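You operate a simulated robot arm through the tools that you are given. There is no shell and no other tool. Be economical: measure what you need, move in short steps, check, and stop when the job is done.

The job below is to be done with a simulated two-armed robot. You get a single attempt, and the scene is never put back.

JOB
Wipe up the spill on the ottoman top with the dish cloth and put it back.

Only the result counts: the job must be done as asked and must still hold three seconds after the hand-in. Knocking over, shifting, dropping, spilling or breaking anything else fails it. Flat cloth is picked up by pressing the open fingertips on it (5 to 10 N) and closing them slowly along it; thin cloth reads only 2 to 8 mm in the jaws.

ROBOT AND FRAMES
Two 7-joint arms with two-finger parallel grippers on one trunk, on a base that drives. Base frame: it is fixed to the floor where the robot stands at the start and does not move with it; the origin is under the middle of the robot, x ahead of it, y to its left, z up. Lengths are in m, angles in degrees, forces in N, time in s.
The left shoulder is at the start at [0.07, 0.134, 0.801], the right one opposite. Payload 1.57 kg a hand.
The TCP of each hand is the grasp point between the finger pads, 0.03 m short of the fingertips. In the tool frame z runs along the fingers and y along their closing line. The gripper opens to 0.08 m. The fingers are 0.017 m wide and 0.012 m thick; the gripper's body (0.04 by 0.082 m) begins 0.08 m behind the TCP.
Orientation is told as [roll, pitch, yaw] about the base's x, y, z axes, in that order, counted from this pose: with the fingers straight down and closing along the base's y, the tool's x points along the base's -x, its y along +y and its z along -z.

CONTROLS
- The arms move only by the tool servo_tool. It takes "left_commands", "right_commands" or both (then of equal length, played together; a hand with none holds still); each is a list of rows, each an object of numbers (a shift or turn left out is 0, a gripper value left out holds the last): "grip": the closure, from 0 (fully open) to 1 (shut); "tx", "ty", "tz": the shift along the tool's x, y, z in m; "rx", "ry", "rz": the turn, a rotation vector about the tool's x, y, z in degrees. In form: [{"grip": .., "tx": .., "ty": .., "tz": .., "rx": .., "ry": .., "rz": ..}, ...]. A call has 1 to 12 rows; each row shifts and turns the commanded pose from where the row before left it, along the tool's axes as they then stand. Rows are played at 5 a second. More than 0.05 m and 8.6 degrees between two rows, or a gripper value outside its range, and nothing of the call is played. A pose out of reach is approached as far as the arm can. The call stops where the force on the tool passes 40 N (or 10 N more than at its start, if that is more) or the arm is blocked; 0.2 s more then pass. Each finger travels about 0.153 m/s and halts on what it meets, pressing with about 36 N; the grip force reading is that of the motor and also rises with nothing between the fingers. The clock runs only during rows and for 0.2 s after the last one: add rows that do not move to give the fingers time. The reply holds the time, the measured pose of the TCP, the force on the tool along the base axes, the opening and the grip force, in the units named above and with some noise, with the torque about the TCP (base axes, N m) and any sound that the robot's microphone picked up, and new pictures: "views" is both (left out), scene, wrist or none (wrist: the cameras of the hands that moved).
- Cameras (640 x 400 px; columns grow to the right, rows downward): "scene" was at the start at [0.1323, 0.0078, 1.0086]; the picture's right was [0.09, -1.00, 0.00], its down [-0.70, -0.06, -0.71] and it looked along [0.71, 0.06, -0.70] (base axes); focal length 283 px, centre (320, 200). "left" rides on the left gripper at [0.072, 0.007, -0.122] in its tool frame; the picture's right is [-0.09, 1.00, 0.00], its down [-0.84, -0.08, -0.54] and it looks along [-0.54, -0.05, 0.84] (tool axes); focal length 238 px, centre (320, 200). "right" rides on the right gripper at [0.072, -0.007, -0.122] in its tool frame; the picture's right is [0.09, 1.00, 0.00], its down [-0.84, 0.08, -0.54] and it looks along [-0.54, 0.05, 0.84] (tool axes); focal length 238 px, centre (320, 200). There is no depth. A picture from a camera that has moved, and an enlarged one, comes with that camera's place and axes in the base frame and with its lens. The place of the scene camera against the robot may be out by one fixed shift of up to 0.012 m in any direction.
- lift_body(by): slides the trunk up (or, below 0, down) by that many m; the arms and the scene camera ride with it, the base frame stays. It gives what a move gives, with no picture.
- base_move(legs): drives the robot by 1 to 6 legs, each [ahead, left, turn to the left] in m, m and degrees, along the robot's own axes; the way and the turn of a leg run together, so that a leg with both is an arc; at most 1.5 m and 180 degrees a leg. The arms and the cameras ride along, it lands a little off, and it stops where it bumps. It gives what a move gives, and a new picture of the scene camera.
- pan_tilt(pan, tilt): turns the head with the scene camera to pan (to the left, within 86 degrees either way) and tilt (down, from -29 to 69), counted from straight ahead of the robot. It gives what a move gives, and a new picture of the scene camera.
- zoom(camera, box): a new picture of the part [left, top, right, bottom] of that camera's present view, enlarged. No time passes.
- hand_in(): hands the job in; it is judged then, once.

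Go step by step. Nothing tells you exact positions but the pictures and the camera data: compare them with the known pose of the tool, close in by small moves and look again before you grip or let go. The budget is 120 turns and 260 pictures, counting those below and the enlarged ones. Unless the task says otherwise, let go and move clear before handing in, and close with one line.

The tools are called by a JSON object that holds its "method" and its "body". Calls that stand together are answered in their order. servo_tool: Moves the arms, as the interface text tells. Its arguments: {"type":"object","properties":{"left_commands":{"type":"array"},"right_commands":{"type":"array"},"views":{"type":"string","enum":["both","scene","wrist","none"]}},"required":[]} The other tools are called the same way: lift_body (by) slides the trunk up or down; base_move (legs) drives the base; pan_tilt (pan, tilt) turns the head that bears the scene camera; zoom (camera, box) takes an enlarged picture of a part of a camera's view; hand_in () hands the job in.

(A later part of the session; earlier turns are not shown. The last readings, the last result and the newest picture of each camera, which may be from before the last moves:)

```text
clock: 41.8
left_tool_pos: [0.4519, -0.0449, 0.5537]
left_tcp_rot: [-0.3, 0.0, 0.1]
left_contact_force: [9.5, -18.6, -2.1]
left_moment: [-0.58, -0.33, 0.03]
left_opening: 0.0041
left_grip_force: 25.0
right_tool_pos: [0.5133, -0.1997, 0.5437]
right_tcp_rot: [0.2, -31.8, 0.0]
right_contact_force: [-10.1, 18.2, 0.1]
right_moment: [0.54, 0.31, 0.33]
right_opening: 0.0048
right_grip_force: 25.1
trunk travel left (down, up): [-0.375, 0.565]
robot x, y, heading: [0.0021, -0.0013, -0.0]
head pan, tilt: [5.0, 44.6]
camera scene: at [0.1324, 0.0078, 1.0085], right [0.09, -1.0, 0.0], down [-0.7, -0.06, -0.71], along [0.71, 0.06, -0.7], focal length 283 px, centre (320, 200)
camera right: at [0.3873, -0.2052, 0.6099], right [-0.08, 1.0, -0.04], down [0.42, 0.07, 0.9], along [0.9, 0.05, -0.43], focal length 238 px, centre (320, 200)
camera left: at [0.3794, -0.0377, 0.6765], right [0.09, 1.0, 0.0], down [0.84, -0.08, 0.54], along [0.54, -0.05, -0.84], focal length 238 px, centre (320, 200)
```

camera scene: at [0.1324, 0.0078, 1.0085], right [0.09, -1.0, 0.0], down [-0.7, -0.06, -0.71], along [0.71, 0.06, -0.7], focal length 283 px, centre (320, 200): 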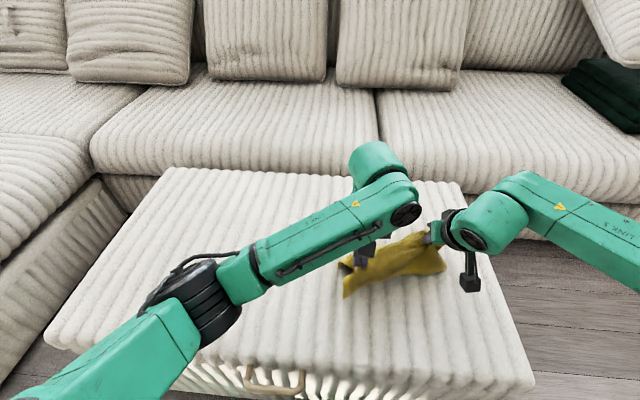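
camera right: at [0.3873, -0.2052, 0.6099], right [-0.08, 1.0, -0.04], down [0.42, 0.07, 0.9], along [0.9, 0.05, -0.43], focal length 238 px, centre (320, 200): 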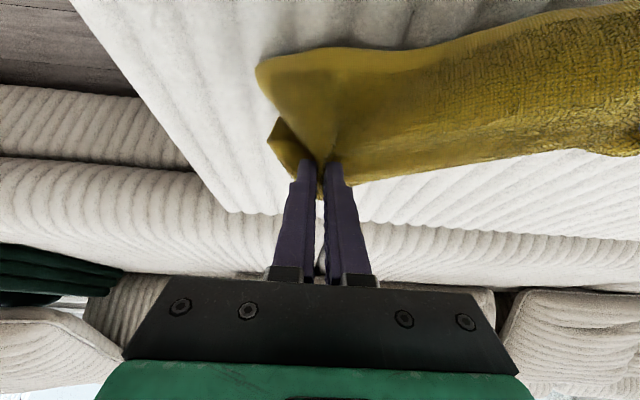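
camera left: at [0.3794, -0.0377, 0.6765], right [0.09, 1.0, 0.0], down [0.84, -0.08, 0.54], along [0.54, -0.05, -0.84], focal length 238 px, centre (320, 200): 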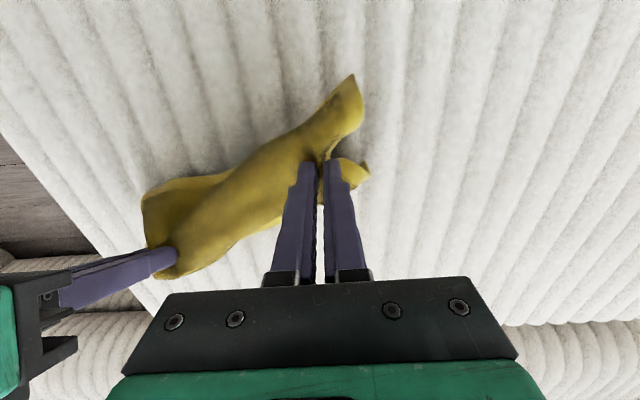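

The cloth is taut at about 20 N, so the left hand moves in for slack while both go forward and down. Then I check contact.

{"method": "servo_tool", "body": {"left_commands": [{"ty": -0.015, "tx": -0.015}, {"ty": -0.015, "tx": -0.015}, {"tx": -0.01}, {"tx": -0.013, "tz": 0.02}, {"tz": 0.02}, {"tz": 0.012}, {}], "right_commands": [{}, {}, {"tx": -0.007, "tz": 0.018}, {"tx": -0.007, "tz": 0.02}, {"tx": -0.007, "tz": 0.02}, {"tx": -0.007, "tz": 0.019}, {}]}}

```text
clock: 43.4
left_tool_pos: [0.5047, -0.0739, 0.5015]
left_tcp_rot: [0.0, 0.0, 0.0]
left_contact_force: [0.1, -1.5, 0.2]
left_moment: [-0.01, -0.04, 0.03]
left_opening: 0.0035
left_grip_force: 24.6
right_tool_pos: [0.5787, -0.2015, 0.494]
right_tcp_rot: [-0.1, -32.0, 0.1]
right_contact_force: [-1.8, 1.3, 1.3]
right_moment: [-0.01, 0.03, 0.01]
right_opening: 0.0047
right_grip_force: 25.2
trunk travel left (down, up): [-0.375, 0.565]
robot x, y, heading: [-0.0003, 0.0023, 0.2]
head pan, tilt: [5.0, 44.6]
camera scene: at [0.132, 0.0078, 1.0086], right [0.09, -1.0, 0.0], down [-0.7, -0.06, -0.71], along [0.71, 0.06, -0.7], focal length 283 px, centre (320, 200)
camera right: at [0.4527, -0.2063, 0.56], right [-0.08, 1.0, -0.05], down [0.42, 0.08, 0.9], along [0.9, 0.05, -0.43], focal length 238 px, centre (320, 200)
camera left: at [0.4325, -0.0667, 0.6239], right [0.09, 1.0, 0.0], down [0.84, -0.08, 0.54], along [0.54, -0.05, -0.84], focal length 238 px, centre (320, 200)
```

scene: 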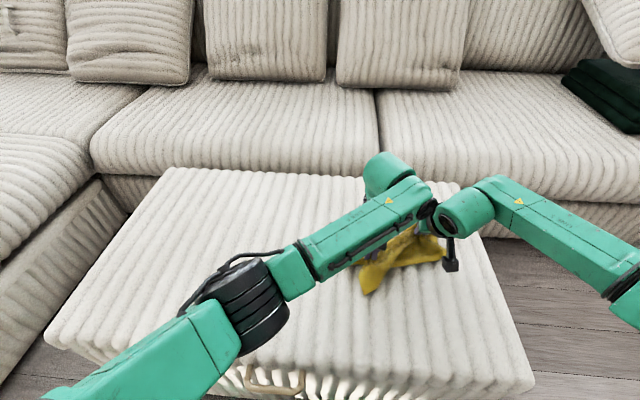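
right: 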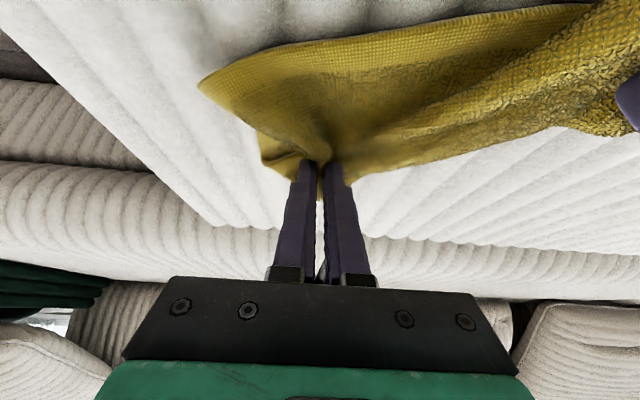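
left: 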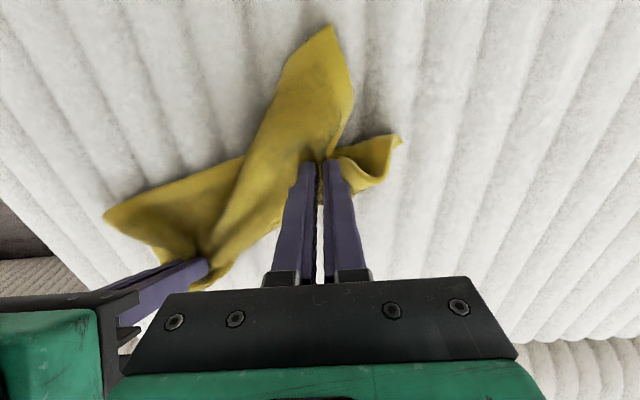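

Slack is good. I lower to contact and stroke forward over the trace.

{"method": "servo_tool", "body": {"right_commands": [{"tx": 0.0037, "tz": 0.006}, {"tx": 0.0016, "tz": 0.0025}, {"tx": -0.0127, "tz": 0.008}, {"tx": -0.0127, "tz": 0.008}, {"tx": -0.0127, "tz": 0.008}, {}], "left_commands": [{}, {}, {"tx": -0.005}, {"tx": -0.005}, {}, {}], "views": "none"}}

```text
clock: 44.7
left_tool_pos: [0.5154, -0.0771, 0.5053]
left_tcp_rot: [-0.5, -0.9, -0.1]
left_contact_force: [10.6, -9.3, -1.2]
left_moment: [-0.3, -0.39, 0.04]
left_opening: 0.0037
left_grip_force: 24.4
right_tool_pos: [0.6202, -0.1929, 0.4858]
right_tcp_rot: [0.7, -32.1, 0.2]
right_contact_force: [-17.0, 7.1, 15.6]
right_moment: [0.25, 0.37, 0.26]
right_opening: 0.0043
right_grip_force: 24.9
trunk travel left (down, up): [-0.375, 0.565]
robot x, y, heading: [0.0014, 0.0032, 0.2]
head pan, tilt: [5.0, 44.6]
stopped in row 6 (right hand): the force on the tool passed its limit (the readings are from after the stop); the commanded pose is now the measured one
```

The fingertips reached x≈0.636. I continue with short strokes, stepping right with slack from the left hand.

{"method": "servo_tool", "body": {"right_commands": [{}, {"tx": 0.019, "tz": -0.012}, {"tx": 0.019, "tz": -0.012}, {"ty": -0.012}, {"tx": -0.017, "tz": 0.0106}, {"tx": -0.017, "tz": 0.0106}, {"ty": -0.012}, {"tx": 0.017, "tz": -0.0106}, {"tx": 0.017, "tz": -0.0106}, {"ty": -0.012}, {"tx": -0.0127, "tz": 0.008}, {"tx": -0.0127, "tz": 0.008}], "left_commands": [{"ty": -0.014}, {"tx": 0.006}, {}, {"ty": -0.012}, {}, {}, {"ty": -0.012, "tx": 0.006}, {}, {}, {"ty": -0.012, "tx": 0.006}, {}, {}], "views": "none"}}

```text
clock: 47.3
left_tool_pos: [0.4959, -0.1273, 0.5055]
left_tcp_rot: [-0.6, -0.9, -0.1]
left_contact_force: [7.8, -4.9, -1.4]
left_moment: [-0.18, -0.21, 0.08]
left_opening: 0.0035
left_grip_force: 24.5
right_tool_pos: [0.6039, -0.2313, 0.4867]
right_tcp_rot: [0.3, -31.9, 0.3]
right_contact_force: [-18.4, 4.1, 20.6]
right_moment: [0.11, 0.36, 0.15]
right_opening: 0.0043
right_grip_force: 24.9
trunk travel left (down, up): [-0.375, 0.565]
robot x, y, heading: [-0.0017, -0.0028, -0.1]
head pan, tilt: [5.0, 44.6]
```

{"method": "servo_tool", "body": {"right_commands": [{"ty": -0.012}, {"tx": 0.017, "tz": -0.0106}, {"tx": 0.017, "tz": -0.0106}, {"ty": -0.012}, {"tx": -0.017, "tz": 0.0106}, {"tx": -0.017, "tz": 0.0106}, {"tx": 0.017, "tz": -0.0106}, {"tx": 0.017, "tz": -0.0106}, {"tx": -0.0132, "tz": -0.0212}, {"tx": -0.0132, "tz": -0.0212}, {}], "left_commands": [{"ty": -0.01}, {}, {"tx": 0.006}, {"ty": -0.01}, {}, {}, {}, {}, {"tz": -0.02}, {"tz": -0.02}, {}], "views": "none"}}

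{"method": "servo_tool", "body": {"right_commands": [{"ty": 0.03}, {"ty": 0.03}, {"ty": 0.03, "ry": 8}, {"ty": 0.03, "ry": 8}, {"ty": 0.03, "ry": 8}, {"ry": 8}, {}], "left_commands": [{"ty": 0.03}, {"ty": 0.03}, {"ty": 0.03}, {"ty": 0.03}, {"ty": 0.03}, {}, {}]}}

{"method": "zoom", "body": {"camera": "right", "box": [0, 0, 320, 280]}}

{"method": "zoom", "body": {"camera": "scene", "box": [360, 170, 540, 290]}}

```text
clock: 49.7
left_tool_pos: [0.4932, -0.1374, 0.5411]
left_tcp_rot: [-0.3, -0.4, -0.2]
left_contact_force: [0.5, -0.1, 0.1]
left_moment: [0.02, 0.02, 0.0]
left_opening: 0.0035
left_grip_force: 24.7
left hand out of reach, approached as far as the arm can: row 1
right_tool_pos: [0.5665, -0.2578, 0.5336]
right_tcp_rot: [0.4, -31.7, 0.2]
right_contact_force: [-0.1, -0.5, -0.3]
right_moment: [-0.01, 0.03, 0.01]
right_opening: 0.0042
right_grip_force: 25.3
trunk travel left (down, up): [-0.375, 0.565]
robot x, y, heading: [-0.0002, -0.0035, -0.2]
head pan, tilt: [5.0, 44.6]
```

```text
clock: 51.3
left_tool_pos: [0.4939, 0.0124, 0.5394]
left_tcp_rot: [-0.4, -0.3, -0.1]
left_contact_force: [0.2, -0.5, -0.2]
left_moment: [0.03, 0.02, 0.0]
left_opening: 0.0035
left_grip_force: 24.4
right_tool_pos: [0.5664, -0.1064, 0.5342]
right_tcp_rot: [0.3, 0.3, 0.5]
right_contact_force: [0.3, 0.1, -1.0]
right_moment: [0.0, -0.05, -0.01]
right_opening: 0.0045
right_grip_force: 24.7
trunk travel left (down, up): [-0.375, 0.565]
robot x, y, heading: [0.0005, 0.0028, -0.0]
head pan, tilt: [5.0, 44.6]
camera scene: at [0.1322, 0.0077, 1.0086], right [0.09, -1.0, 0.0], down [-0.7, -0.06, -0.71], along [0.71, 0.06, -0.7], focal length 283 px, centre (320, 200)
camera right: at [0.4952, -0.1139, 0.6565], right [-0.1, 0.99, 0.01], down [0.84, 0.08, 0.54], along [0.54, 0.06, -0.84], focal length 238 px, centre (320, 200)
camera left: at [0.4205, 0.0206, 0.6624], right [0.09, 1.0, -0.01], down [0.83, -0.08, 0.55], along [0.55, -0.06, -0.84], focal length 238 px, centre (320, 200)
```

scene: 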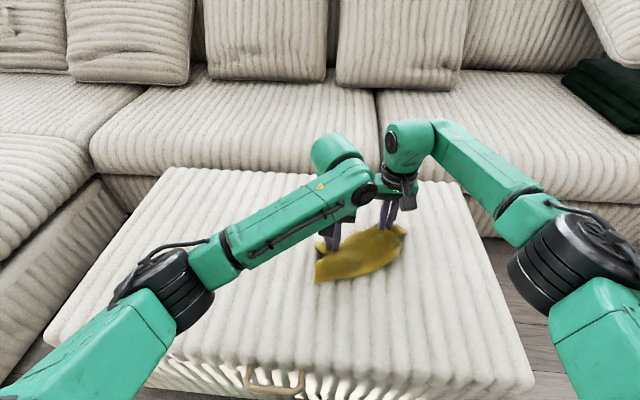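
right: 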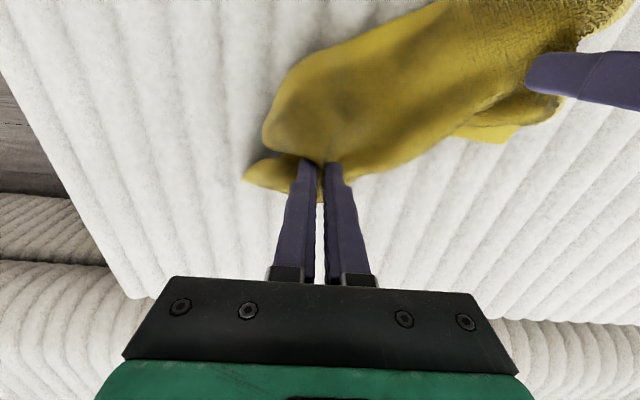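
left: 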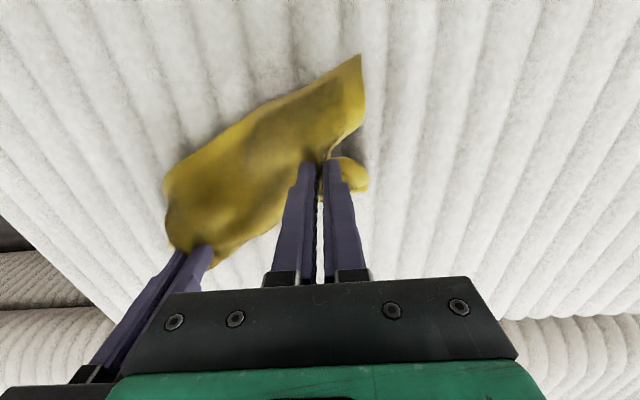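

```text
1.43 times, centred on (160, 140) of right
camera zoom: at [0.4952, -0.1139, 0.6565], right [-0.1, 0.99, 0.01], down [0.84, 0.08, 0.54], along [0.54, 0.06, -0.84], focal length 340 px, centre (549, 286)
```

zoom: 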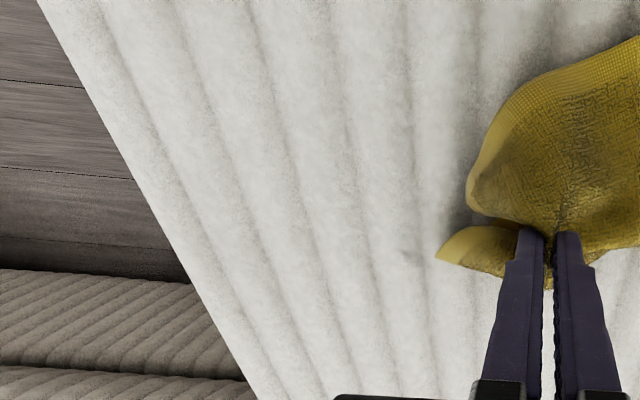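

```text
3.33 times, centred on (450, 230) of scene
camera zoom: at [0.1322, 0.0077, 1.0086], right [0.09, -1.0, 0.0], down [-0.7, -0.06, -0.71], along [0.71, 0.06, -0.7], focal length 942 px, centre (-113, 100)
```

zoom: 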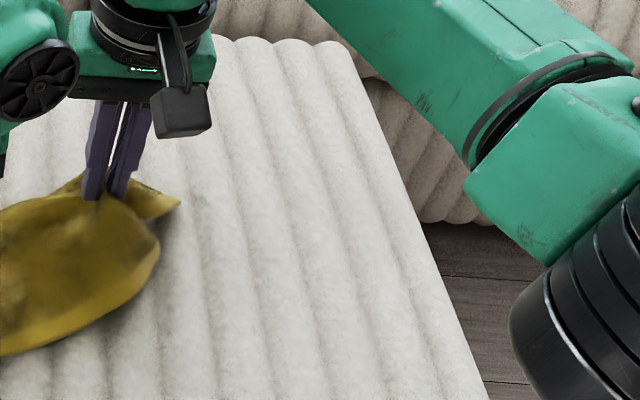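

The area looks nearly clean, with one faint spot near (0.61, -0.20). I'll zoom in on it.

{"method": "zoom", "body": {"camera": "right", "box": [130, 120, 260, 200]}}

{"method": "zoom", "body": {"camera": "right", "box": [80, 0, 280, 130]}}

{"method": "zoom", "body": {"camera": "scene", "box": [390, 190, 470, 240]}}

```text
4.92 times, centred on (195, 160) of right
camera zoom: at [0.4952, -0.1139, 0.6565], right [-0.1, 0.99, 0.01], down [0.84, 0.08, 0.54], along [0.54, 0.06, -0.84], focal length 1173 px, centre (935, 397)
```

zoom: 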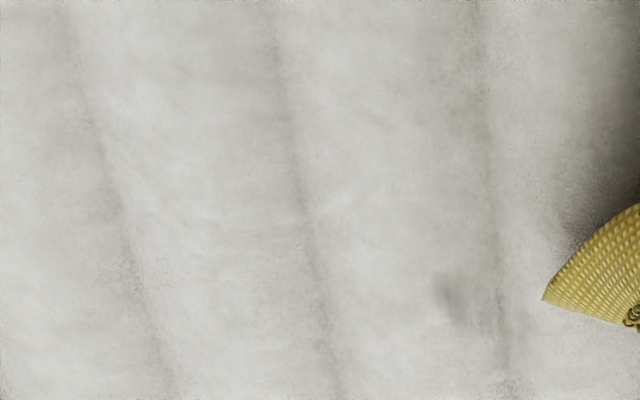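

```text
3.08 times, centred on (180, 65) of right
camera zoom: at [0.4952, -0.1139, 0.6565], right [-0.1, 0.99, 0.01], down [0.84, 0.08, 0.54], along [0.54, 0.06, -0.84], focal length 733 px, centre (751, 615)
```

zoom: 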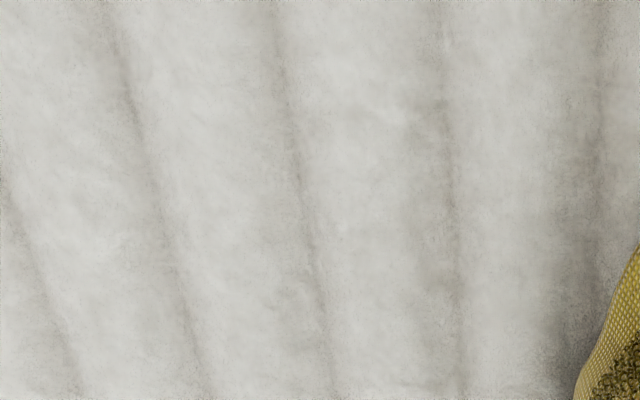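

```text
8.00 times, centred on (430, 215) of scene
camera zoom: at [0.1322, 0.0077, 1.0086], right [0.09, -1.0, 0.0], down [-0.7, -0.06, -0.71], along [0.71, 0.06, -0.7], focal length 2260 px, centre (-560, 80)
```

zoom: 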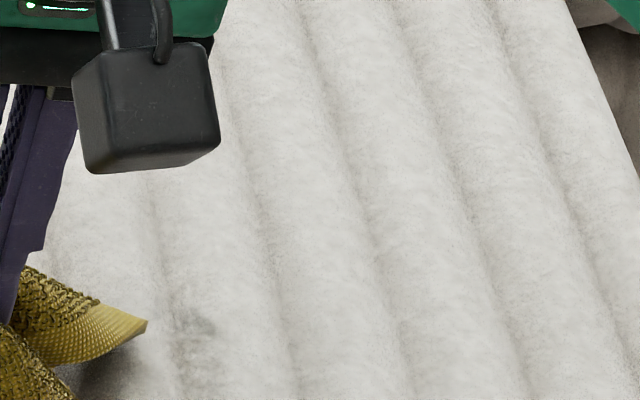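

A faint damp spot remains at about (0.615, -0.19). I go back with the tilted tool for another pass there.

{"method": "servo_tool", "body": {"right_commands": [{"ty": -0.03}, {"ty": -0.03}, {"ty": -0.03, "ry": -8}, {"ry": -8}, {"ry": -8}, {"ry": -8}, {"tx": 0.006, "tz": 0.015}, {"tx": 0.006, "tz": 0.015}, {"tx": 0.005, "tz": 0.013}, {}], "left_commands": [{"ty": -0.03}, {"ty": -0.03}, {"ty": -0.03}, {}, {}, {}, {"tz": 0.015}, {"tz": 0.015}, {"tz": 0.008}, {}], "views": "none"}}

```text
clock: 53.5
left_tool_pos: [0.4927, -0.0789, 0.5027]
left_tcp_rot: [-0.4, -0.4, -0.1]
left_contact_force: [0.3, -0.1, -0.2]
left_moment: [-0.01, 0.0, 0.04]
left_opening: 0.0034
left_grip_force: 24.4
right_tool_pos: [0.5742, -0.1957, 0.4888]
right_tcp_rot: [0.4, -31.9, 0.2]
right_contact_force: [-1.6, -0.6, 1.9]
right_moment: [-0.04, 0.05, 0.01]
right_opening: 0.0045
right_grip_force: 24.9
trunk travel left (down, up): [-0.375, 0.565]
robot x, y, heading: [-0.0024, -0.0011, -0.1]
head pan, tilt: [5.0, 44.6]
```

{"method": "servo_tool", "body": {"right_commands": [{"ty": -0.01, "tx": 0.0021, "tz": 0.0034}, {"tx": -0.0191, "tz": 0.0119}, {"tx": -0.0191, "tz": 0.0119}, {"ty": 0.01}, {"tx": 0.0191, "tz": -0.0119}, {"tx": 0.0191, "tz": -0.0119}, {"ty": 0.01}, {"tx": -0.0191, "tz": 0.0119}, {"tx": -0.0191, "tz": 0.0119}, {"ty": 0.01}, {"tx": 0.0191, "tz": -0.0119}, {"tx": 0.0191, "tz": -0.0119}], "left_commands": [{"tx": -0.015, "ty": -0.012}, {}, {}, {}, {}, {}, {"ty": 0.01}, {}, {}, {"ty": 0.01}, {}, {}], "views": "none"}}

{"method": "servo_tool", "body": {"right_commands": [{"ty": 0.01}, {"tx": -0.0191, "tz": 0.0119}, {"tx": -0.0191, "tz": 0.0119}, {"ty": -0.01}, {"ty": -0.01}, {"ty": -0.012}, {"tx": 0.01, "tz": -0.0065}, {"ty": 0.012}, {"ty": 0.012}, {"tx": 0.0191, "tz": -0.0119}, {"tx": -0.0132, "tz": -0.0212}, {"tx": -0.0132, "tz": -0.0212}], "left_commands": [{"ty": 0.005}, {}, {}, {"ty": -0.01}, {"ty": -0.01}, {}, {}, {}, {}, {}, {"tz": -0.02}, {"tz": -0.02}], "views": "none"}}

{"method": "servo_tool", "body": {"right_commands": [{"ty": 0.03}, {"ty": 0.03}, {"ty": 0.03, "ry": 8}, {"ty": 0.03, "ry": 8}, {"ty": 0.03, "ry": 8}, {"ry": 8}, {}], "left_commands": [{"ty": 0.03}, {"ty": 0.03}, {"ty": 0.03}, {"ty": 0.03}, {"ty": 0.03}, {}, {}], "views": "none"}}

{"method": "zoom", "body": {"camera": "right", "box": [100, 60, 320, 280]}}

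{"method": "zoom", "body": {"camera": "scene", "box": [380, 180, 480, 250]}}

```text
clock: 56.1
left_tool_pos: [0.5087, -0.0683, 0.5032]
left_tcp_rot: [-0.3, -0.3, -0.1]
left_contact_force: [0.1, 0.8, 0.2]
left_moment: [0.02, 0.0, 0.0]
left_opening: 0.0035
left_grip_force: 24.7
right_tool_pos: [0.5758, -0.1772, 0.4851]
right_tcp_rot: [0.4, -31.9, 0.2]
right_contact_force: [3.2, -0.8, 4.5]
right_moment: [-0.03, -0.14, -0.02]
right_opening: 0.0045
right_grip_force: 25.2
trunk travel left (down, up): [-0.375, 0.565]
robot x, y, heading: [0.0008, -0.0004, -0.2]
head pan, tilt: [5.0, 44.6]
```

```text
clock: 58.7
left_tool_pos: [0.5087, -0.0851, 0.544]
left_tcp_rot: [-0.3, -0.5, -0.1]
left_contact_force: [0.6, 0.5, -0.1]
left_moment: [0.01, -0.03, 0.01]
left_opening: 0.0033
left_grip_force: 24.8
right_tool_pos: [0.585, -0.1759, 0.533]
right_tcp_rot: [0.3, -31.6, 0.3]
right_contact_force: [-0.4, 0.0, 0.4]
right_moment: [0.02, 0.01, -0.03]
right_opening: 0.0043
right_grip_force: 25.4
trunk travel left (down, up): [-0.375, 0.565]
robot x, y, heading: [0.0049, -0.0002, 0.1]
head pan, tilt: [5.0, 44.6]
```

```text
clock: 60.3
left_tool_pos: [0.5096, 0.0642, 0.5411]
left_tcp_rot: [-0.3, -0.4, -0.1]
left_contact_force: [0.7, -0.1, -0.3]
left_moment: [-0.02, 0.02, 0.01]
left_opening: 0.0035
left_grip_force: 24.6
right_tool_pos: [0.5861, -0.0241, 0.5424]
right_tcp_rot: [0.5, -2.7, 0.0]
right_contact_force: [0.5, 0.0, 0.5]
right_moment: [-0.02, 0.02, 0.01]
right_opening: 0.0044
right_grip_force: 25.3
right hand out of reach, approached as far as the arm can: row 6
trunk travel left (down, up): [-0.375, 0.565]
robot x, y, heading: [0.0002, 0.0029, 0.2]
head pan, tilt: [5.0, 44.6]
```

```text
1.82 times, centred on (210, 170) of right
camera zoom: at [0.5095, -0.0328, 0.6606], right [-0.09, 1.0, 0.01], down [0.81, 0.07, 0.58], along [0.58, 0.06, -0.81], focal length 433 px, centre (520, 254)
```

zoom: 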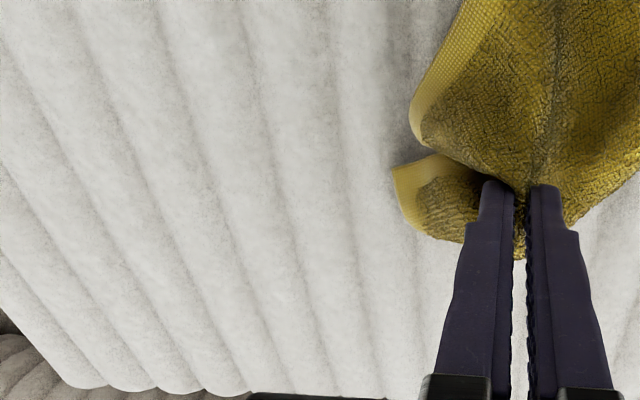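

```text
5.71 times, centred on (430, 215) of scene
camera zoom: at [0.1324, 0.0078, 1.0085], right [0.09, -1.0, 0.0], down [-0.7, -0.06, -0.71], along [0.71, 0.06, -0.7], focal length 1615 px, centre (-309, 114)
```

zoom: 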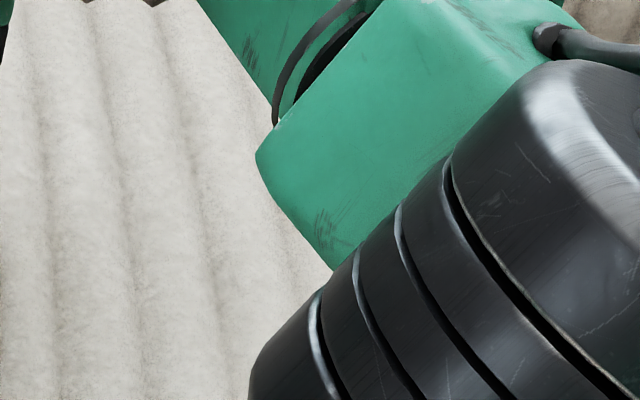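

The surface now looks clean. I bring the cloth back to its original place, straighten the right tool, and then lower.

{"method": "servo_tool", "body": {"right_commands": [{"tx": 0.025, "ty": 0.024}, {"tx": 0.025, "ty": 0.024, "ry": 2.7}, {"tx": 0.025, "ty": 0.024}, {"tx": 0.025, "ty": 0.024}, {"tx": 0.023, "ty": 0.016}, {}, {}], "left_commands": [{"tx": 0.008, "ty": 0.038}, {"tx": 0.008, "ty": 0.038}, {"tx": 0.008, "ty": 0.038}, {"tx": 0.008, "ty": 0.038}, {"tx": 0.007, "ty": 0.04}, {}, {}]}}

{"method": "zoom", "body": {"camera": "scene", "box": [320, 170, 540, 390]}}

```text
clock: 61.9
left_tool_pos: [0.4709, 0.256, 0.54]
left_tcp_rot: [-0.5, -0.5, -0.1]
left_contact_force: [-1.0, -12.5, 0.0]
left_moment: [-0.43, 0.02, 0.02]
left_opening: 0.0036
left_grip_force: 24.6
right_tool_pos: [0.4641, 0.0871, 0.5398]
right_tcp_rot: [0.7, -0.1, -0.1]
right_contact_force: [1.4, 12.7, -0.5]
right_moment: [0.4, -0.04, -0.04]
right_opening: 0.0048
right_grip_force: 25.3
trunk travel left (down, up): [-0.375, 0.565]
robot x, y, heading: [0.0003, 0.0019, 0.1]
head pan, tilt: [5.0, 44.6]
camera scene: at [0.1322, 0.0079, 1.0086], right [0.09, -1.0, 0.0], down [-0.7, -0.06, -0.71], along [0.71, 0.06, -0.7], focal length 283 px, centre (320, 200)
camera right: at [0.3917, 0.0794, 0.663], right [-0.09, 1.0, 0.01], down [0.84, 0.07, 0.54], along [0.54, 0.06, -0.84], focal length 238 px, centre (320, 200)
camera left: at [0.3977, 0.264, 0.6622], right [0.1, 1.0, -0.01], down [0.83, -0.08, 0.55], along [0.55, -0.06, -0.84], focal length 238 px, centre (320, 200)
```

scene: 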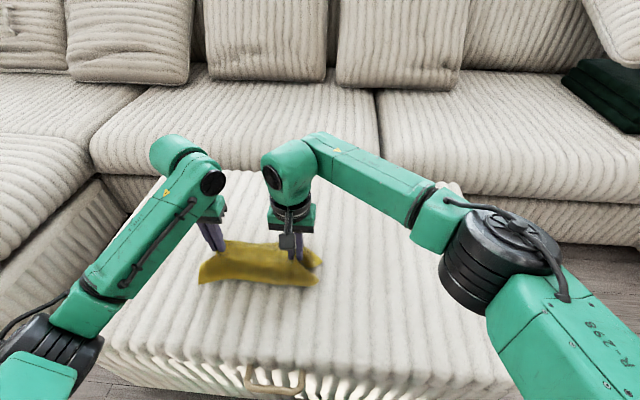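
right: 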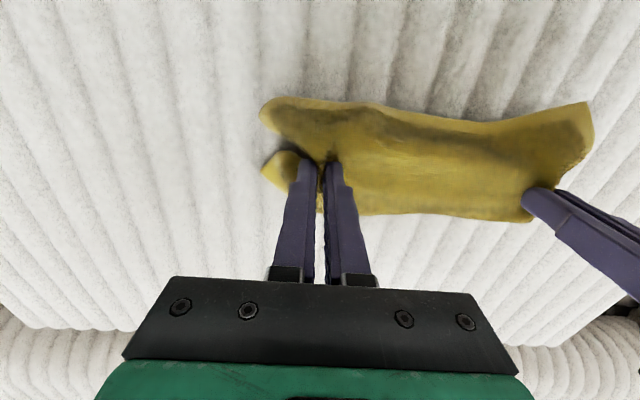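
left: 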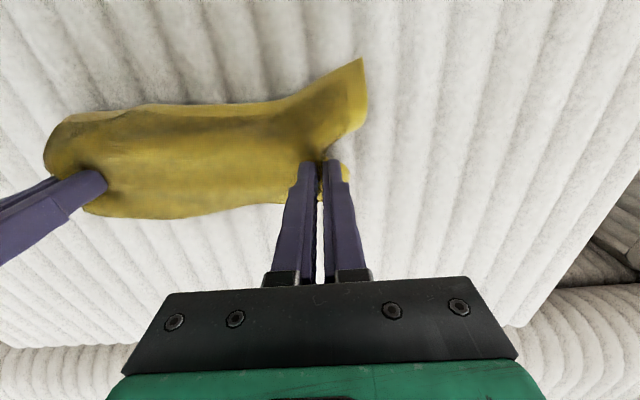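

```text
1.82 times, centred on (430, 280) of scene
camera zoom: at [0.1322, 0.0079, 1.0086], right [0.09, -1.0, 0.0], down [-0.7, -0.06, -0.71], along [0.71, 0.06, -0.7], focal length 514 px, centre (120, 54)
```

zoom: 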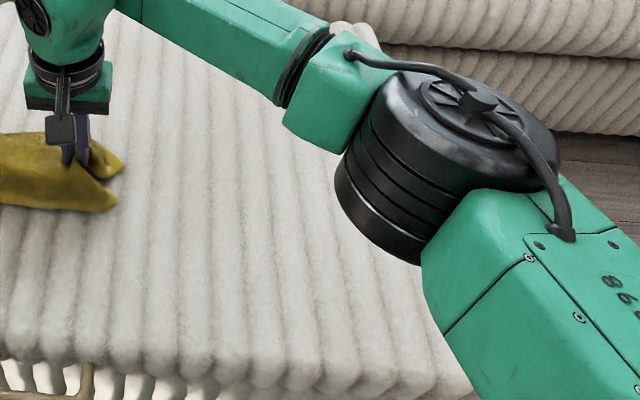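

The cloth hangs over its original place. I lower it slowly, easing the tension slightly.

{"method": "servo_tool", "body": {"right_commands": [{"tz": 0.012, "ty": 0.002}, {"tz": 0.012, "ty": 0.002}, {"tz": 0.012}, {"tz": 0.01}, {"tz": 0.006}, {}], "left_commands": [{"tz": 0.012}, {"tz": 0.012}, {"tz": 0.012}, {"tz": 0.01}, {"tz": 0.006}, {}]}}

```text
clock: 63.3
left_tool_pos: [0.4709, 0.2569, 0.4882]
left_tcp_rot: [-0.4, -0.5, -0.2]
left_contact_force: [-0.5, -9.4, 3.7]
left_moment: [-0.28, -0.02, 0.02]
left_opening: 0.0035
left_grip_force: 24.6
right_tool_pos: [0.462, 0.0907, 0.4879]
right_tcp_rot: [0.6, 0.0, -0.2]
right_contact_force: [0.7, 9.2, 2.1]
right_moment: [0.28, -0.04, -0.03]
right_opening: 0.0048
right_grip_force: 25.0
trunk travel left (down, up): [-0.375, 0.565]
robot x, y, heading: [0.0016, -0.0013, 0.1]
head pan, tilt: [5.0, 44.6]
camera scene: at [0.1317, 0.0076, 1.0087], right [0.09, -1.0, 0.0], down [-0.7, -0.06, -0.71], along [0.71, 0.06, -0.7], focal length 283 px, centre (320, 200)
camera right: at [0.3914, 0.083, 0.6108], right [-0.09, 1.0, 0.01], down [0.84, 0.07, 0.54], along [0.54, 0.06, -0.84], focal length 238 px, centre (320, 200)
camera left: at [0.3972, 0.2647, 0.6112], right [0.09, 1.0, -0.01], down [0.83, -0.07, 0.55], along [0.55, -0.06, -0.84], focal length 238 px, centre (320, 200)
```

scene: 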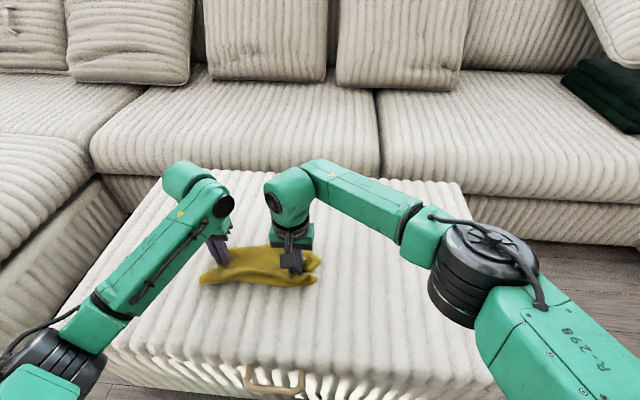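
right: 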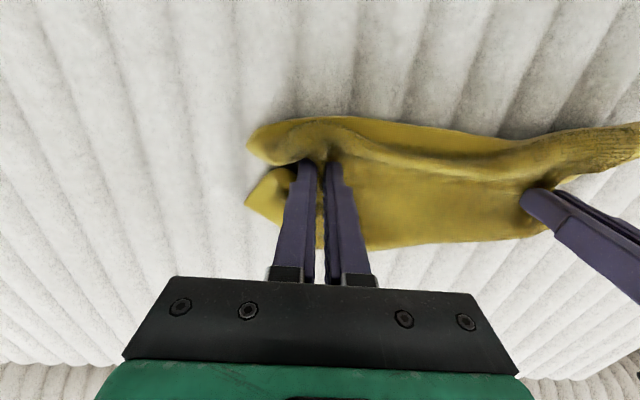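
left: 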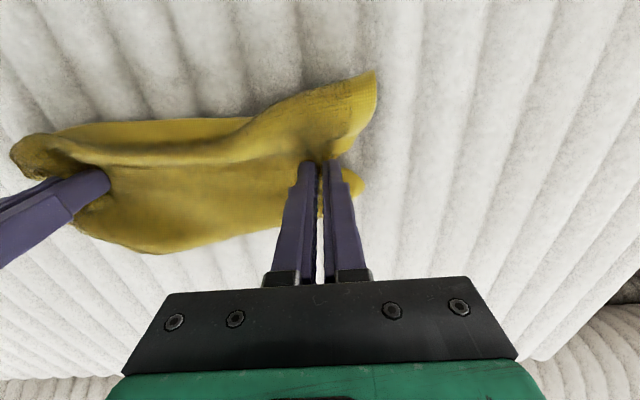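

The near flap is partly tucked under. I lift slightly, move back towards the robot and drag forward so that the near flap trails out flat.

{"method": "servo_tool", "body": {"right_commands": [{"tz": -0.03}, {"tz": -0.03}, {"tx": 0.03}, {"tx": 0.03}, {"tx": 0.02}, {"tz": 0.02}, {"tz": 0.02, "tx": -0.01}, {"tx": -0.02, "tz": 0.01}, {"tx": -0.025}, {"tx": -0.025, "tz": 0.005}, {}], "left_commands": [{"tz": -0.03}, {"tz": -0.03}, {"tx": 0.03}, {"tx": 0.03}, {"tx": 0.02}, {"tz": 0.02}, {"tz": 0.02, "tx": -0.01}, {"tx": -0.02, "tz": 0.01}, {"tx": -0.025}, {"tx": -0.025, "tz": 0.005}, {}]}}

```text
clock: 65.7
left_tool_pos: [0.4706, 0.257, 0.4938]
left_tcp_rot: [-0.4, -0.4, 0.0]
left_contact_force: [-1.5, -9.3, 0.8]
left_moment: [-0.27, 0.04, 0.06]
left_opening: 0.0033
left_grip_force: 24.5
right_tool_pos: [0.4636, 0.0917, 0.4912]
right_tcp_rot: [0.6, -0.1, 0.0]
right_contact_force: [-0.6, 8.6, 0.9]
right_moment: [0.26, -0.01, -0.03]
right_opening: 0.0046
right_grip_force: 25.6
trunk travel left (down, up): [-0.375, 0.565]
robot x, y, heading: [0.0009, -0.0016, -0.1]
head pan, tilt: [5.0, 44.6]
camera scene: at [0.1318, 0.0078, 1.0086], right [0.09, -1.0, 0.0], down [-0.7, -0.06, -0.71], along [0.71, 0.06, -0.7], focal length 283 px, centre (320, 200)
camera right: at [0.3913, 0.0837, 0.6153], right [-0.09, 1.0, 0.01], down [0.84, 0.07, 0.54], along [0.54, 0.06, -0.84], focal length 238 px, centre (320, 200)
camera left: at [0.3964, 0.2651, 0.6159], right [0.09, 1.0, -0.01], down [0.83, -0.08, 0.55], along [0.55, -0.06, -0.84], focal length 238 px, centre (320, 200)
```

scene: 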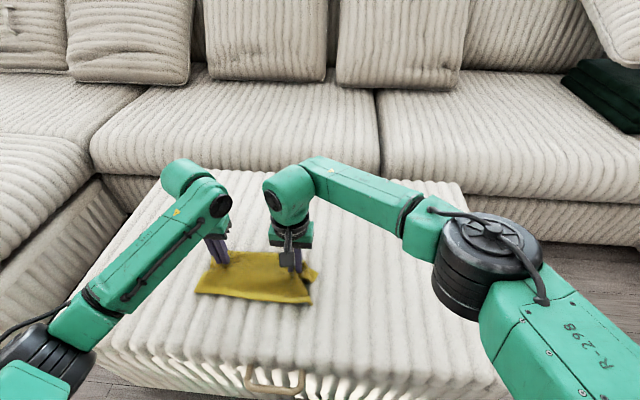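
right: 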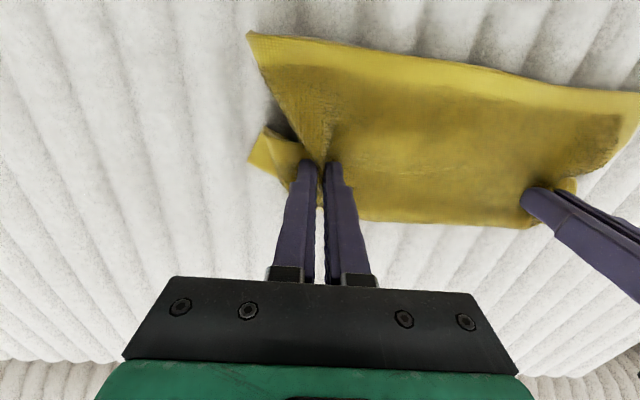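
left: 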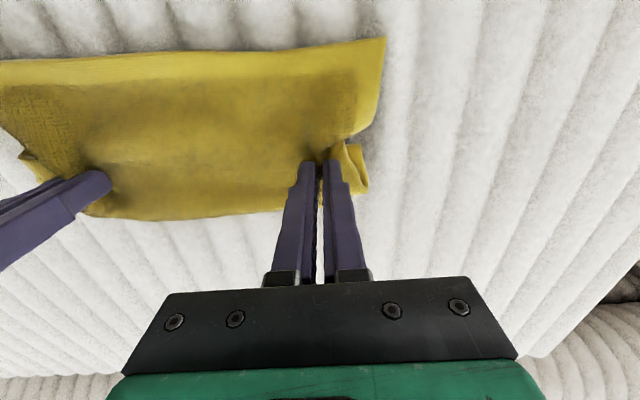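

The near flap now lies flat, with the near edge at x≈0.387. The far flap is tucked about 5 cm under. I'll try one gentle cycle: forward, then down with a slight pull back, to flip the far flap out.

{"method": "servo_tool", "body": {"right_commands": [{"tz": -0.025}, {"tz": -0.025, "tx": -0.01}, {"tz": -0.015, "tx": -0.025}, {"tx": -0.025}, {"tz": 0.01, "tx": 0.01}, {"tz": 0.018, "tx": 0.02}, {"tz": 0.018, "tx": 0.02}, {"tz": 0.015, "tx": 0.01}, {}], "left_commands": [{"tz": -0.025}, {"tz": -0.025, "tx": -0.01}, {"tz": -0.015, "tx": -0.025}, {"tx": -0.025}, {"tz": 0.01, "tx": 0.01}, {"tz": 0.018, "tx": 0.02}, {"tz": 0.018, "tx": 0.02}, {"tz": 0.015, "tx": 0.01}, {}]}}

```text
clock: 67.7
left_tool_pos: [0.4689, 0.2564, 0.4977]
left_tcp_rot: [-0.4, -0.4, -0.1]
left_contact_force: [0.2, -9.7, -0.7]
left_moment: [-0.31, 0.01, 0.01]
left_opening: 0.0036
left_grip_force: 24.7
right_tool_pos: [0.4644, 0.0907, 0.4978]
right_tcp_rot: [0.7, -0.1, 0.0]
right_contact_force: [1.2, 10.6, 0.5]
right_moment: [0.27, -0.01, -0.02]
right_opening: 0.0045
right_grip_force: 25.3
trunk travel left (down, up): [-0.375, 0.565]
robot x, y, heading: [-0.004, -0.0028, -0.2]
head pan, tilt: [5.0, 44.6]
camera scene: at [0.1322, 0.0078, 1.0086], right [0.09, -1.0, 0.0], down [-0.7, -0.06, -0.71], along [0.71, 0.06, -0.7], focal length 283 px, centre (320, 200)
camera right: at [0.3913, 0.0831, 0.6196], right [-0.09, 1.0, 0.01], down [0.84, 0.07, 0.54], along [0.54, 0.06, -0.84], focal length 238 px, centre (320, 200)
camera left: at [0.3965, 0.265, 0.6195], right [0.09, 1.0, -0.01], down [0.83, -0.07, 0.55], along [0.55, -0.06, -0.84], focal length 238 px, centre (320, 200)
```

scene: 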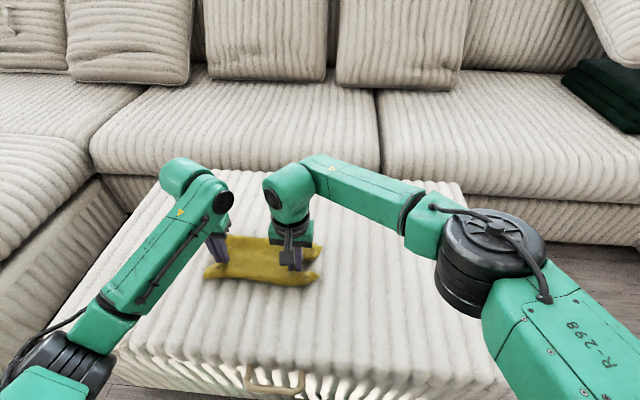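
right: 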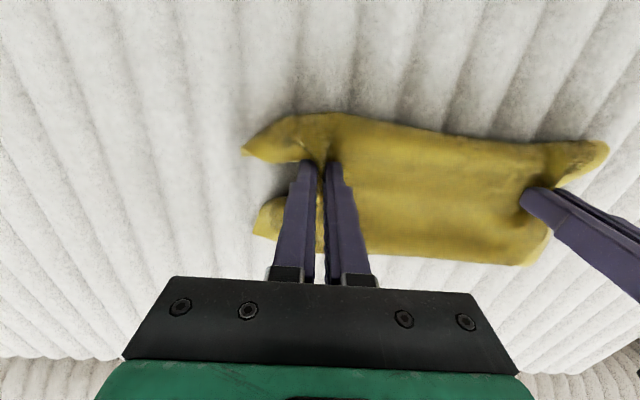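
left: 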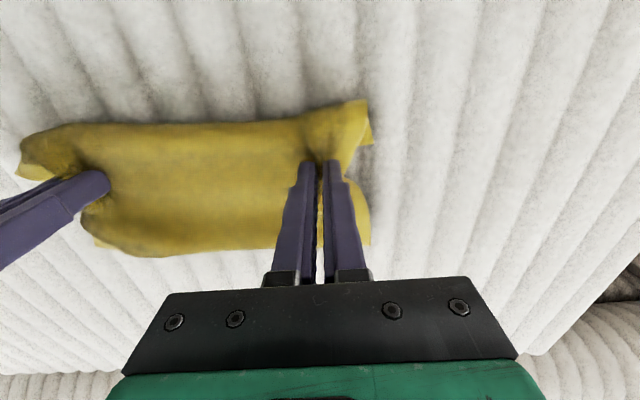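

It flips either way: now the near flap is tucked. A better approach is to lay it with the near flap out, regrip at the near edge, hang the cloth and lay it from the far edge back. First I repeat the forward drag and release.

{"method": "servo_tool", "body": {"right_commands": [{"tz": -0.03}, {"tz": -0.025}, {"tx": 0.03}, {"tx": 0.03}, {"tx": 0.02}, {"tz": 0.02}, {"tz": 0.02, "tx": -0.01}, {"tx": -0.02, "tz": 0.01}, {"tx": -0.025}, {"tx": -0.025, "tz": 0.01}, {"tx": -0.01, "tz": 0.002}, {}], "left_commands": [{"tz": -0.03}, {"tz": -0.025}, {"tx": 0.03}, {"tx": 0.03}, {"tx": 0.02}, {"tz": 0.02}, {"tz": 0.02, "tx": -0.01}, {"tx": -0.02, "tz": 0.01}, {"tx": -0.025}, {"tx": -0.025, "tz": 0.01}, {"tx": -0.01, "tz": 0.002}, {}], "views": "none"}}

{"method": "servo_tool", "body": {"right_commands": [{"grip": 0.8}, {"grip": 0.6}, {}, {"tz": -0.03}, {"tz": -0.04}, {}], "left_commands": [{"grip": 0.8}, {"grip": 0.6}, {}, {"tz": -0.03}, {"tz": -0.04}, {}]}}

```text
clock: 70.3
left_tool_pos: [0.4787, 0.2564, 0.4914]
left_tcp_rot: [-0.3, -0.4, -0.2]
left_contact_force: [-2.9, -8.6, 4.0]
left_moment: [-0.23, 0.1, 0.01]
left_opening: 0.0037
left_grip_force: 24.1
right_tool_pos: [0.4725, 0.0912, 0.4915]
right_tcp_rot: [0.6, -0.1, -0.1]
right_contact_force: [-3.2, 9.5, 4.2]
right_moment: [0.27, 0.06, -0.01]
right_opening: 0.0045
right_grip_force: 25.3
trunk travel left (down, up): [-0.375, 0.565]
robot x, y, heading: [-0.0005, -0.0, -0.1]
head pan, tilt: [5.0, 44.6]
```

```text
clock: 71.7
left_tool_pos: [0.4785, 0.258, 0.56]
left_tcp_rot: [-0.3, -0.4, -0.1]
left_contact_force: [0.1, 0.6, -0.1]
left_moment: [0.0, 0.0, -0.02]
left_opening: 0.0321
left_grip_force: 0.2
right_tool_pos: [0.4741, 0.0895, 0.5606]
right_tcp_rot: [0.5, 0.1, -0.1]
right_contact_force: [-0.2, 0.7, -0.7]
right_moment: [0.02, 0.03, 0.03]
right_opening: 0.032
right_grip_force: 0.1
trunk travel left (down, up): [-0.375, 0.565]
robot x, y, heading: [0.0014, 0.0001, 0.1]
head pan, tilt: [5.0, 44.6]
camera scene: at [0.1324, 0.0079, 1.0085], right [0.09, -1.0, 0.0], down [-0.7, -0.06, -0.71], along [0.71, 0.06, -0.7], focal length 283 px, centre (320, 200)
camera right: at [0.4016, 0.0821, 0.6834], right [-0.09, 1.0, 0.01], down [0.84, 0.07, 0.54], along [0.54, 0.06, -0.84], focal length 238 px, centre (320, 200)
camera left: at [0.406, 0.266, 0.6831], right [0.09, 1.0, -0.01], down [0.83, -0.08, 0.55], along [0.54, -0.06, -0.84], focal length 238 px, centre (320, 200)
```

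scene: 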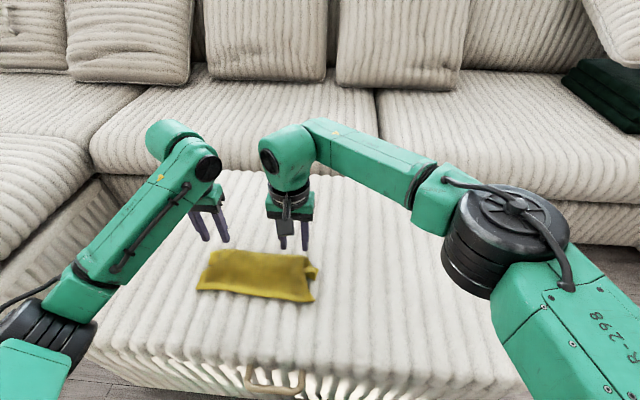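
right: 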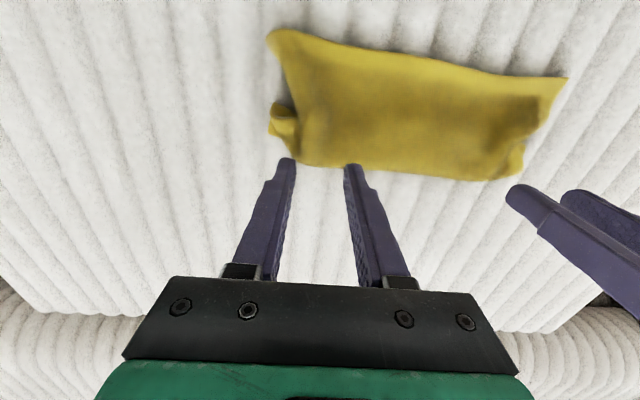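
left: 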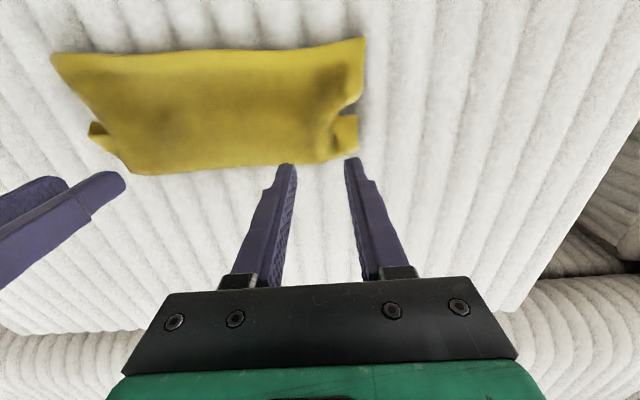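

The cloth lies with its near edge around x≈0.40 (y 0.05–0.30) and its far part folded under. I regrip both near corners at x≈0.415.

{"method": "servo_tool", "body": {"right_commands": [{"tx": 0.03, "grip": 0.5}, {"tx": 0.028}, {"tz": 0.02}, {"tz": 0.02}, {"tz": 0.02}, {"tz": 0.01}, {"tz": 0.003}, {}], "left_commands": [{"tx": 0.03, "grip": 0.5}, {"tx": 0.032, "ty": 0.004}, {"tz": 0.02}, {"tz": 0.02}, {"tz": 0.02}, {"tz": 0.01}, {"tz": 0.003}, {}], "views": "wrist"}}

```text
clock: 73.5
left_tool_pos: [0.4177, 0.2608, 0.4873]
left_tcp_rot: [-0.4, -0.3, -0.1]
left_contact_force: [-0.8, 0.5, -0.3]
left_moment: [0.01, 0.01, 0.0]
left_opening: 0.04
left_grip_force: 0.2
right_tool_pos: [0.415, 0.0905, 0.4868]
right_tcp_rot: [0.5, -0.1, 0.1]
right_contact_force: [-0.4, 0.8, 2.4]
right_moment: [-0.13, 0.03, 0.01]
right_opening: 0.0397
right_grip_force: 0.0
trunk travel left (down, up): [-0.375, 0.565]
robot x, y, heading: [-0.0032, 0.0027, 0.0]
head pan, tilt: [5.0, 44.6]
camera right: at [0.3438, 0.0831, 0.6092], right [-0.09, 1.0, 0.01], down [0.84, 0.07, 0.54], along [0.54, 0.06, -0.84], focal length 238 px, centre (320, 200)
camera left: at [0.3447, 0.2691, 0.6091], right [0.09, 1.0, -0.01], down [0.83, -0.08, 0.55], along [0.55, -0.06, -0.84], focal length 238 px, centre (320, 200)
```

right: 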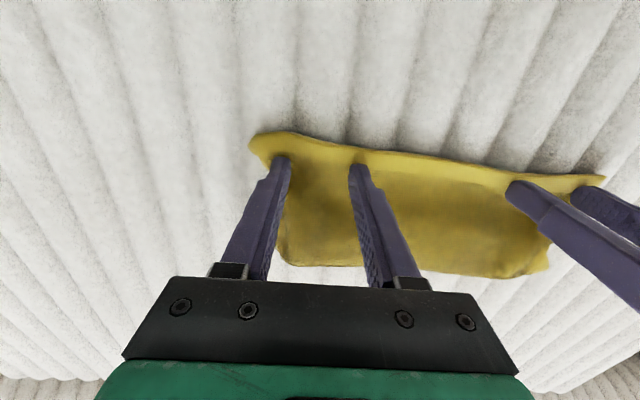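
left: 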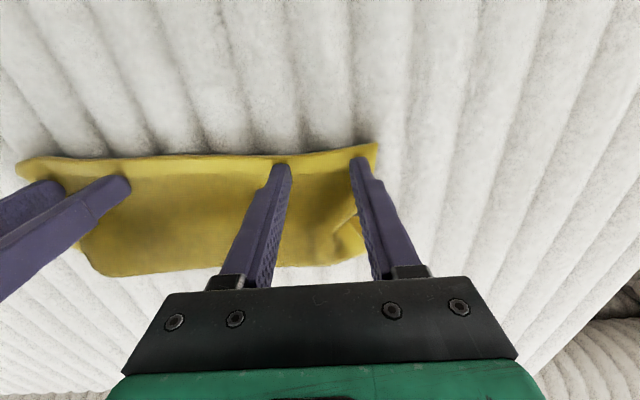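

Both hands sit just at the near edge. I press about 7 N and close slowly.

{"method": "servo_tool", "body": {"right_commands": [{"tz": 0.0015}, {}, {"grip": 0.56}, {"grip": 0.62}, {"grip": 0.68}, {"grip": 0.75}, {"grip": 0.82}, {"grip": 0.89}, {"grip": 0.95}, {"grip": 1.0}, {}, {}], "left_commands": [{"tz": 0.0025}, {"tz": 0.0005}, {"grip": 0.56}, {"grip": 0.62}, {"grip": 0.68}, {"grip": 0.75}, {"grip": 0.82}, {"grip": 0.89}, {"grip": 0.95}, {"grip": 1.0}, {}, {}], "views": "wrist"}}

```text
clock: 76.1
left_tool_pos: [0.4175, 0.2604, 0.4841]
left_tcp_rot: [-0.3, -0.4, -0.1]
left_contact_force: [-0.1, -0.4, 1.8]
left_moment: [0.01, 0.01, -0.02]
left_opening: 0.0047
left_grip_force: 25.8
right_tool_pos: [0.4152, 0.089, 0.4867]
right_tcp_rot: [0.5, -0.2, -0.1]
right_contact_force: [-0.6, -1.7, 4.3]
right_moment: [-0.03, -0.04, -0.03]
right_opening: 0.0
right_grip_force: 21.3
trunk travel left (down, up): [-0.375, 0.565]
robot x, y, heading: [0.0011, 0.0, -0.0]
head pan, tilt: [5.0, 44.6]
camera right: at [0.3436, 0.0829, 0.608], right [-0.09, 1.0, 0.01], down [0.84, 0.07, 0.54], along [0.54, 0.06, -0.84], focal length 238 px, centre (320, 200)
camera left: at [0.3445, 0.2691, 0.6068], right [0.09, 1.0, -0.01], down [0.83, -0.08, 0.55], along [0.55, -0.06, -0.84], focal length 238 px, centre (320, 200)
```

right: 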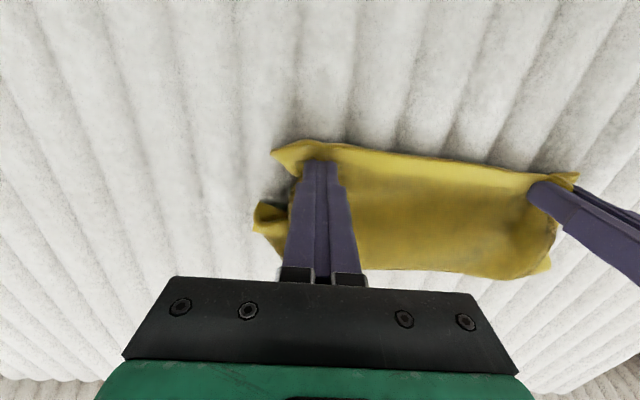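
left: 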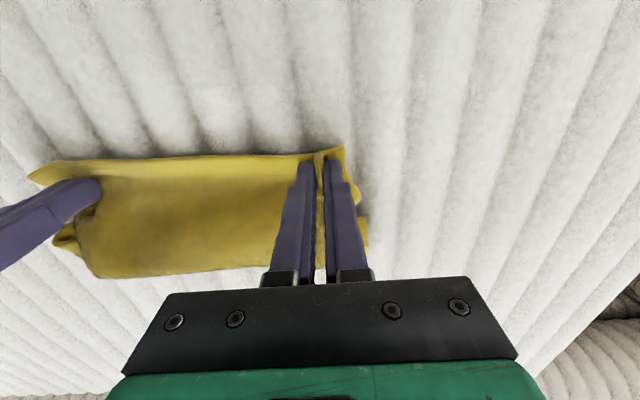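

The left hand caught the cloth but the right missed, with an opening of 0. I reopen the right hand, press a bit harder and retry.

{"method": "servo_tool", "body": {"right_commands": [{"tz": -0.008}, {"grip": 0.5, "ty": 0.01, "tx": -0.003}, {}, {"tz": 0.006}, {"tz": 0.003}, {"tz": 0.0015}, {}], "views": "none"}}

```text
clock: 77.7
left_tool_pos: [0.4178, 0.2606, 0.4847]
left_tcp_rot: [-0.3, -0.5, -0.1]
left_contact_force: [-0.6, 0.2, 0.3]
left_moment: [-0.02, 0.0, 0.0]
left_opening: 0.0047
left_grip_force: 25.0
right_tool_pos: [0.4192, 0.1007, 0.4857]
right_tcp_rot: [0.6, -0.2, -0.2]
right_contact_force: [1.9, -1.0, 15.3]
right_moment: [-0.36, -0.08, 0.08]
right_opening: 0.0406
right_grip_force: 0.3
trunk travel left (down, up): [-0.375, 0.565]
robot x, y, heading: [-0.0004, -0.0032, 0.3]
head pan, tilt: [5.0, 44.6]
```

{"method": "servo_tool", "body": {"right_commands": [{"tz": -0.0005}, {"grip": 0.55}, {"grip": 0.6}, {"grip": 0.66}, {"grip": 0.72}, {"grip": 0.78}, {"grip": 0.84}, {"grip": 0.9}, {"grip": 0.95}, {"grip": 1.0}, {}, {}], "views": "wrist"}}

```text
clock: 80.3
left_tool_pos: [0.4168, 0.2608, 0.4846]
left_tcp_rot: [-0.4, -0.4, -0.1]
left_contact_force: [-1.3, -4.3, 1.6]
left_moment: [-0.14, -0.03, -0.03]
left_opening: 0.0047
left_grip_force: 25.0
right_tool_pos: [0.4176, 0.1008, 0.4841]
right_tcp_rot: [0.6, -0.1, 0.1]
right_contact_force: [0.5, 0.9, 12.2]
right_moment: [-0.02, -0.05, 0.0]
right_opening: 0.0047
right_grip_force: 25.7
trunk travel left (down, up): [-0.375, 0.565]
robot x, y, heading: [0.0007, 0.0038, -0.1]
head pan, tilt: [5.0, 44.6]
camera right: at [0.3463, 0.0932, 0.6068], right [-0.09, 1.0, 0.01], down [0.84, 0.07, 0.55], along [0.54, 0.06, -0.84], focal length 238 px, centre (320, 200)
```

right: 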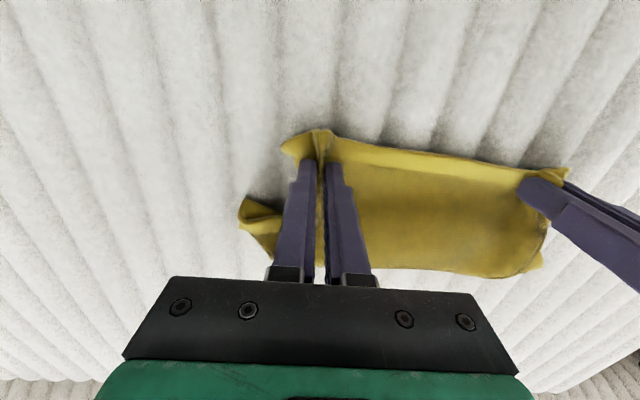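

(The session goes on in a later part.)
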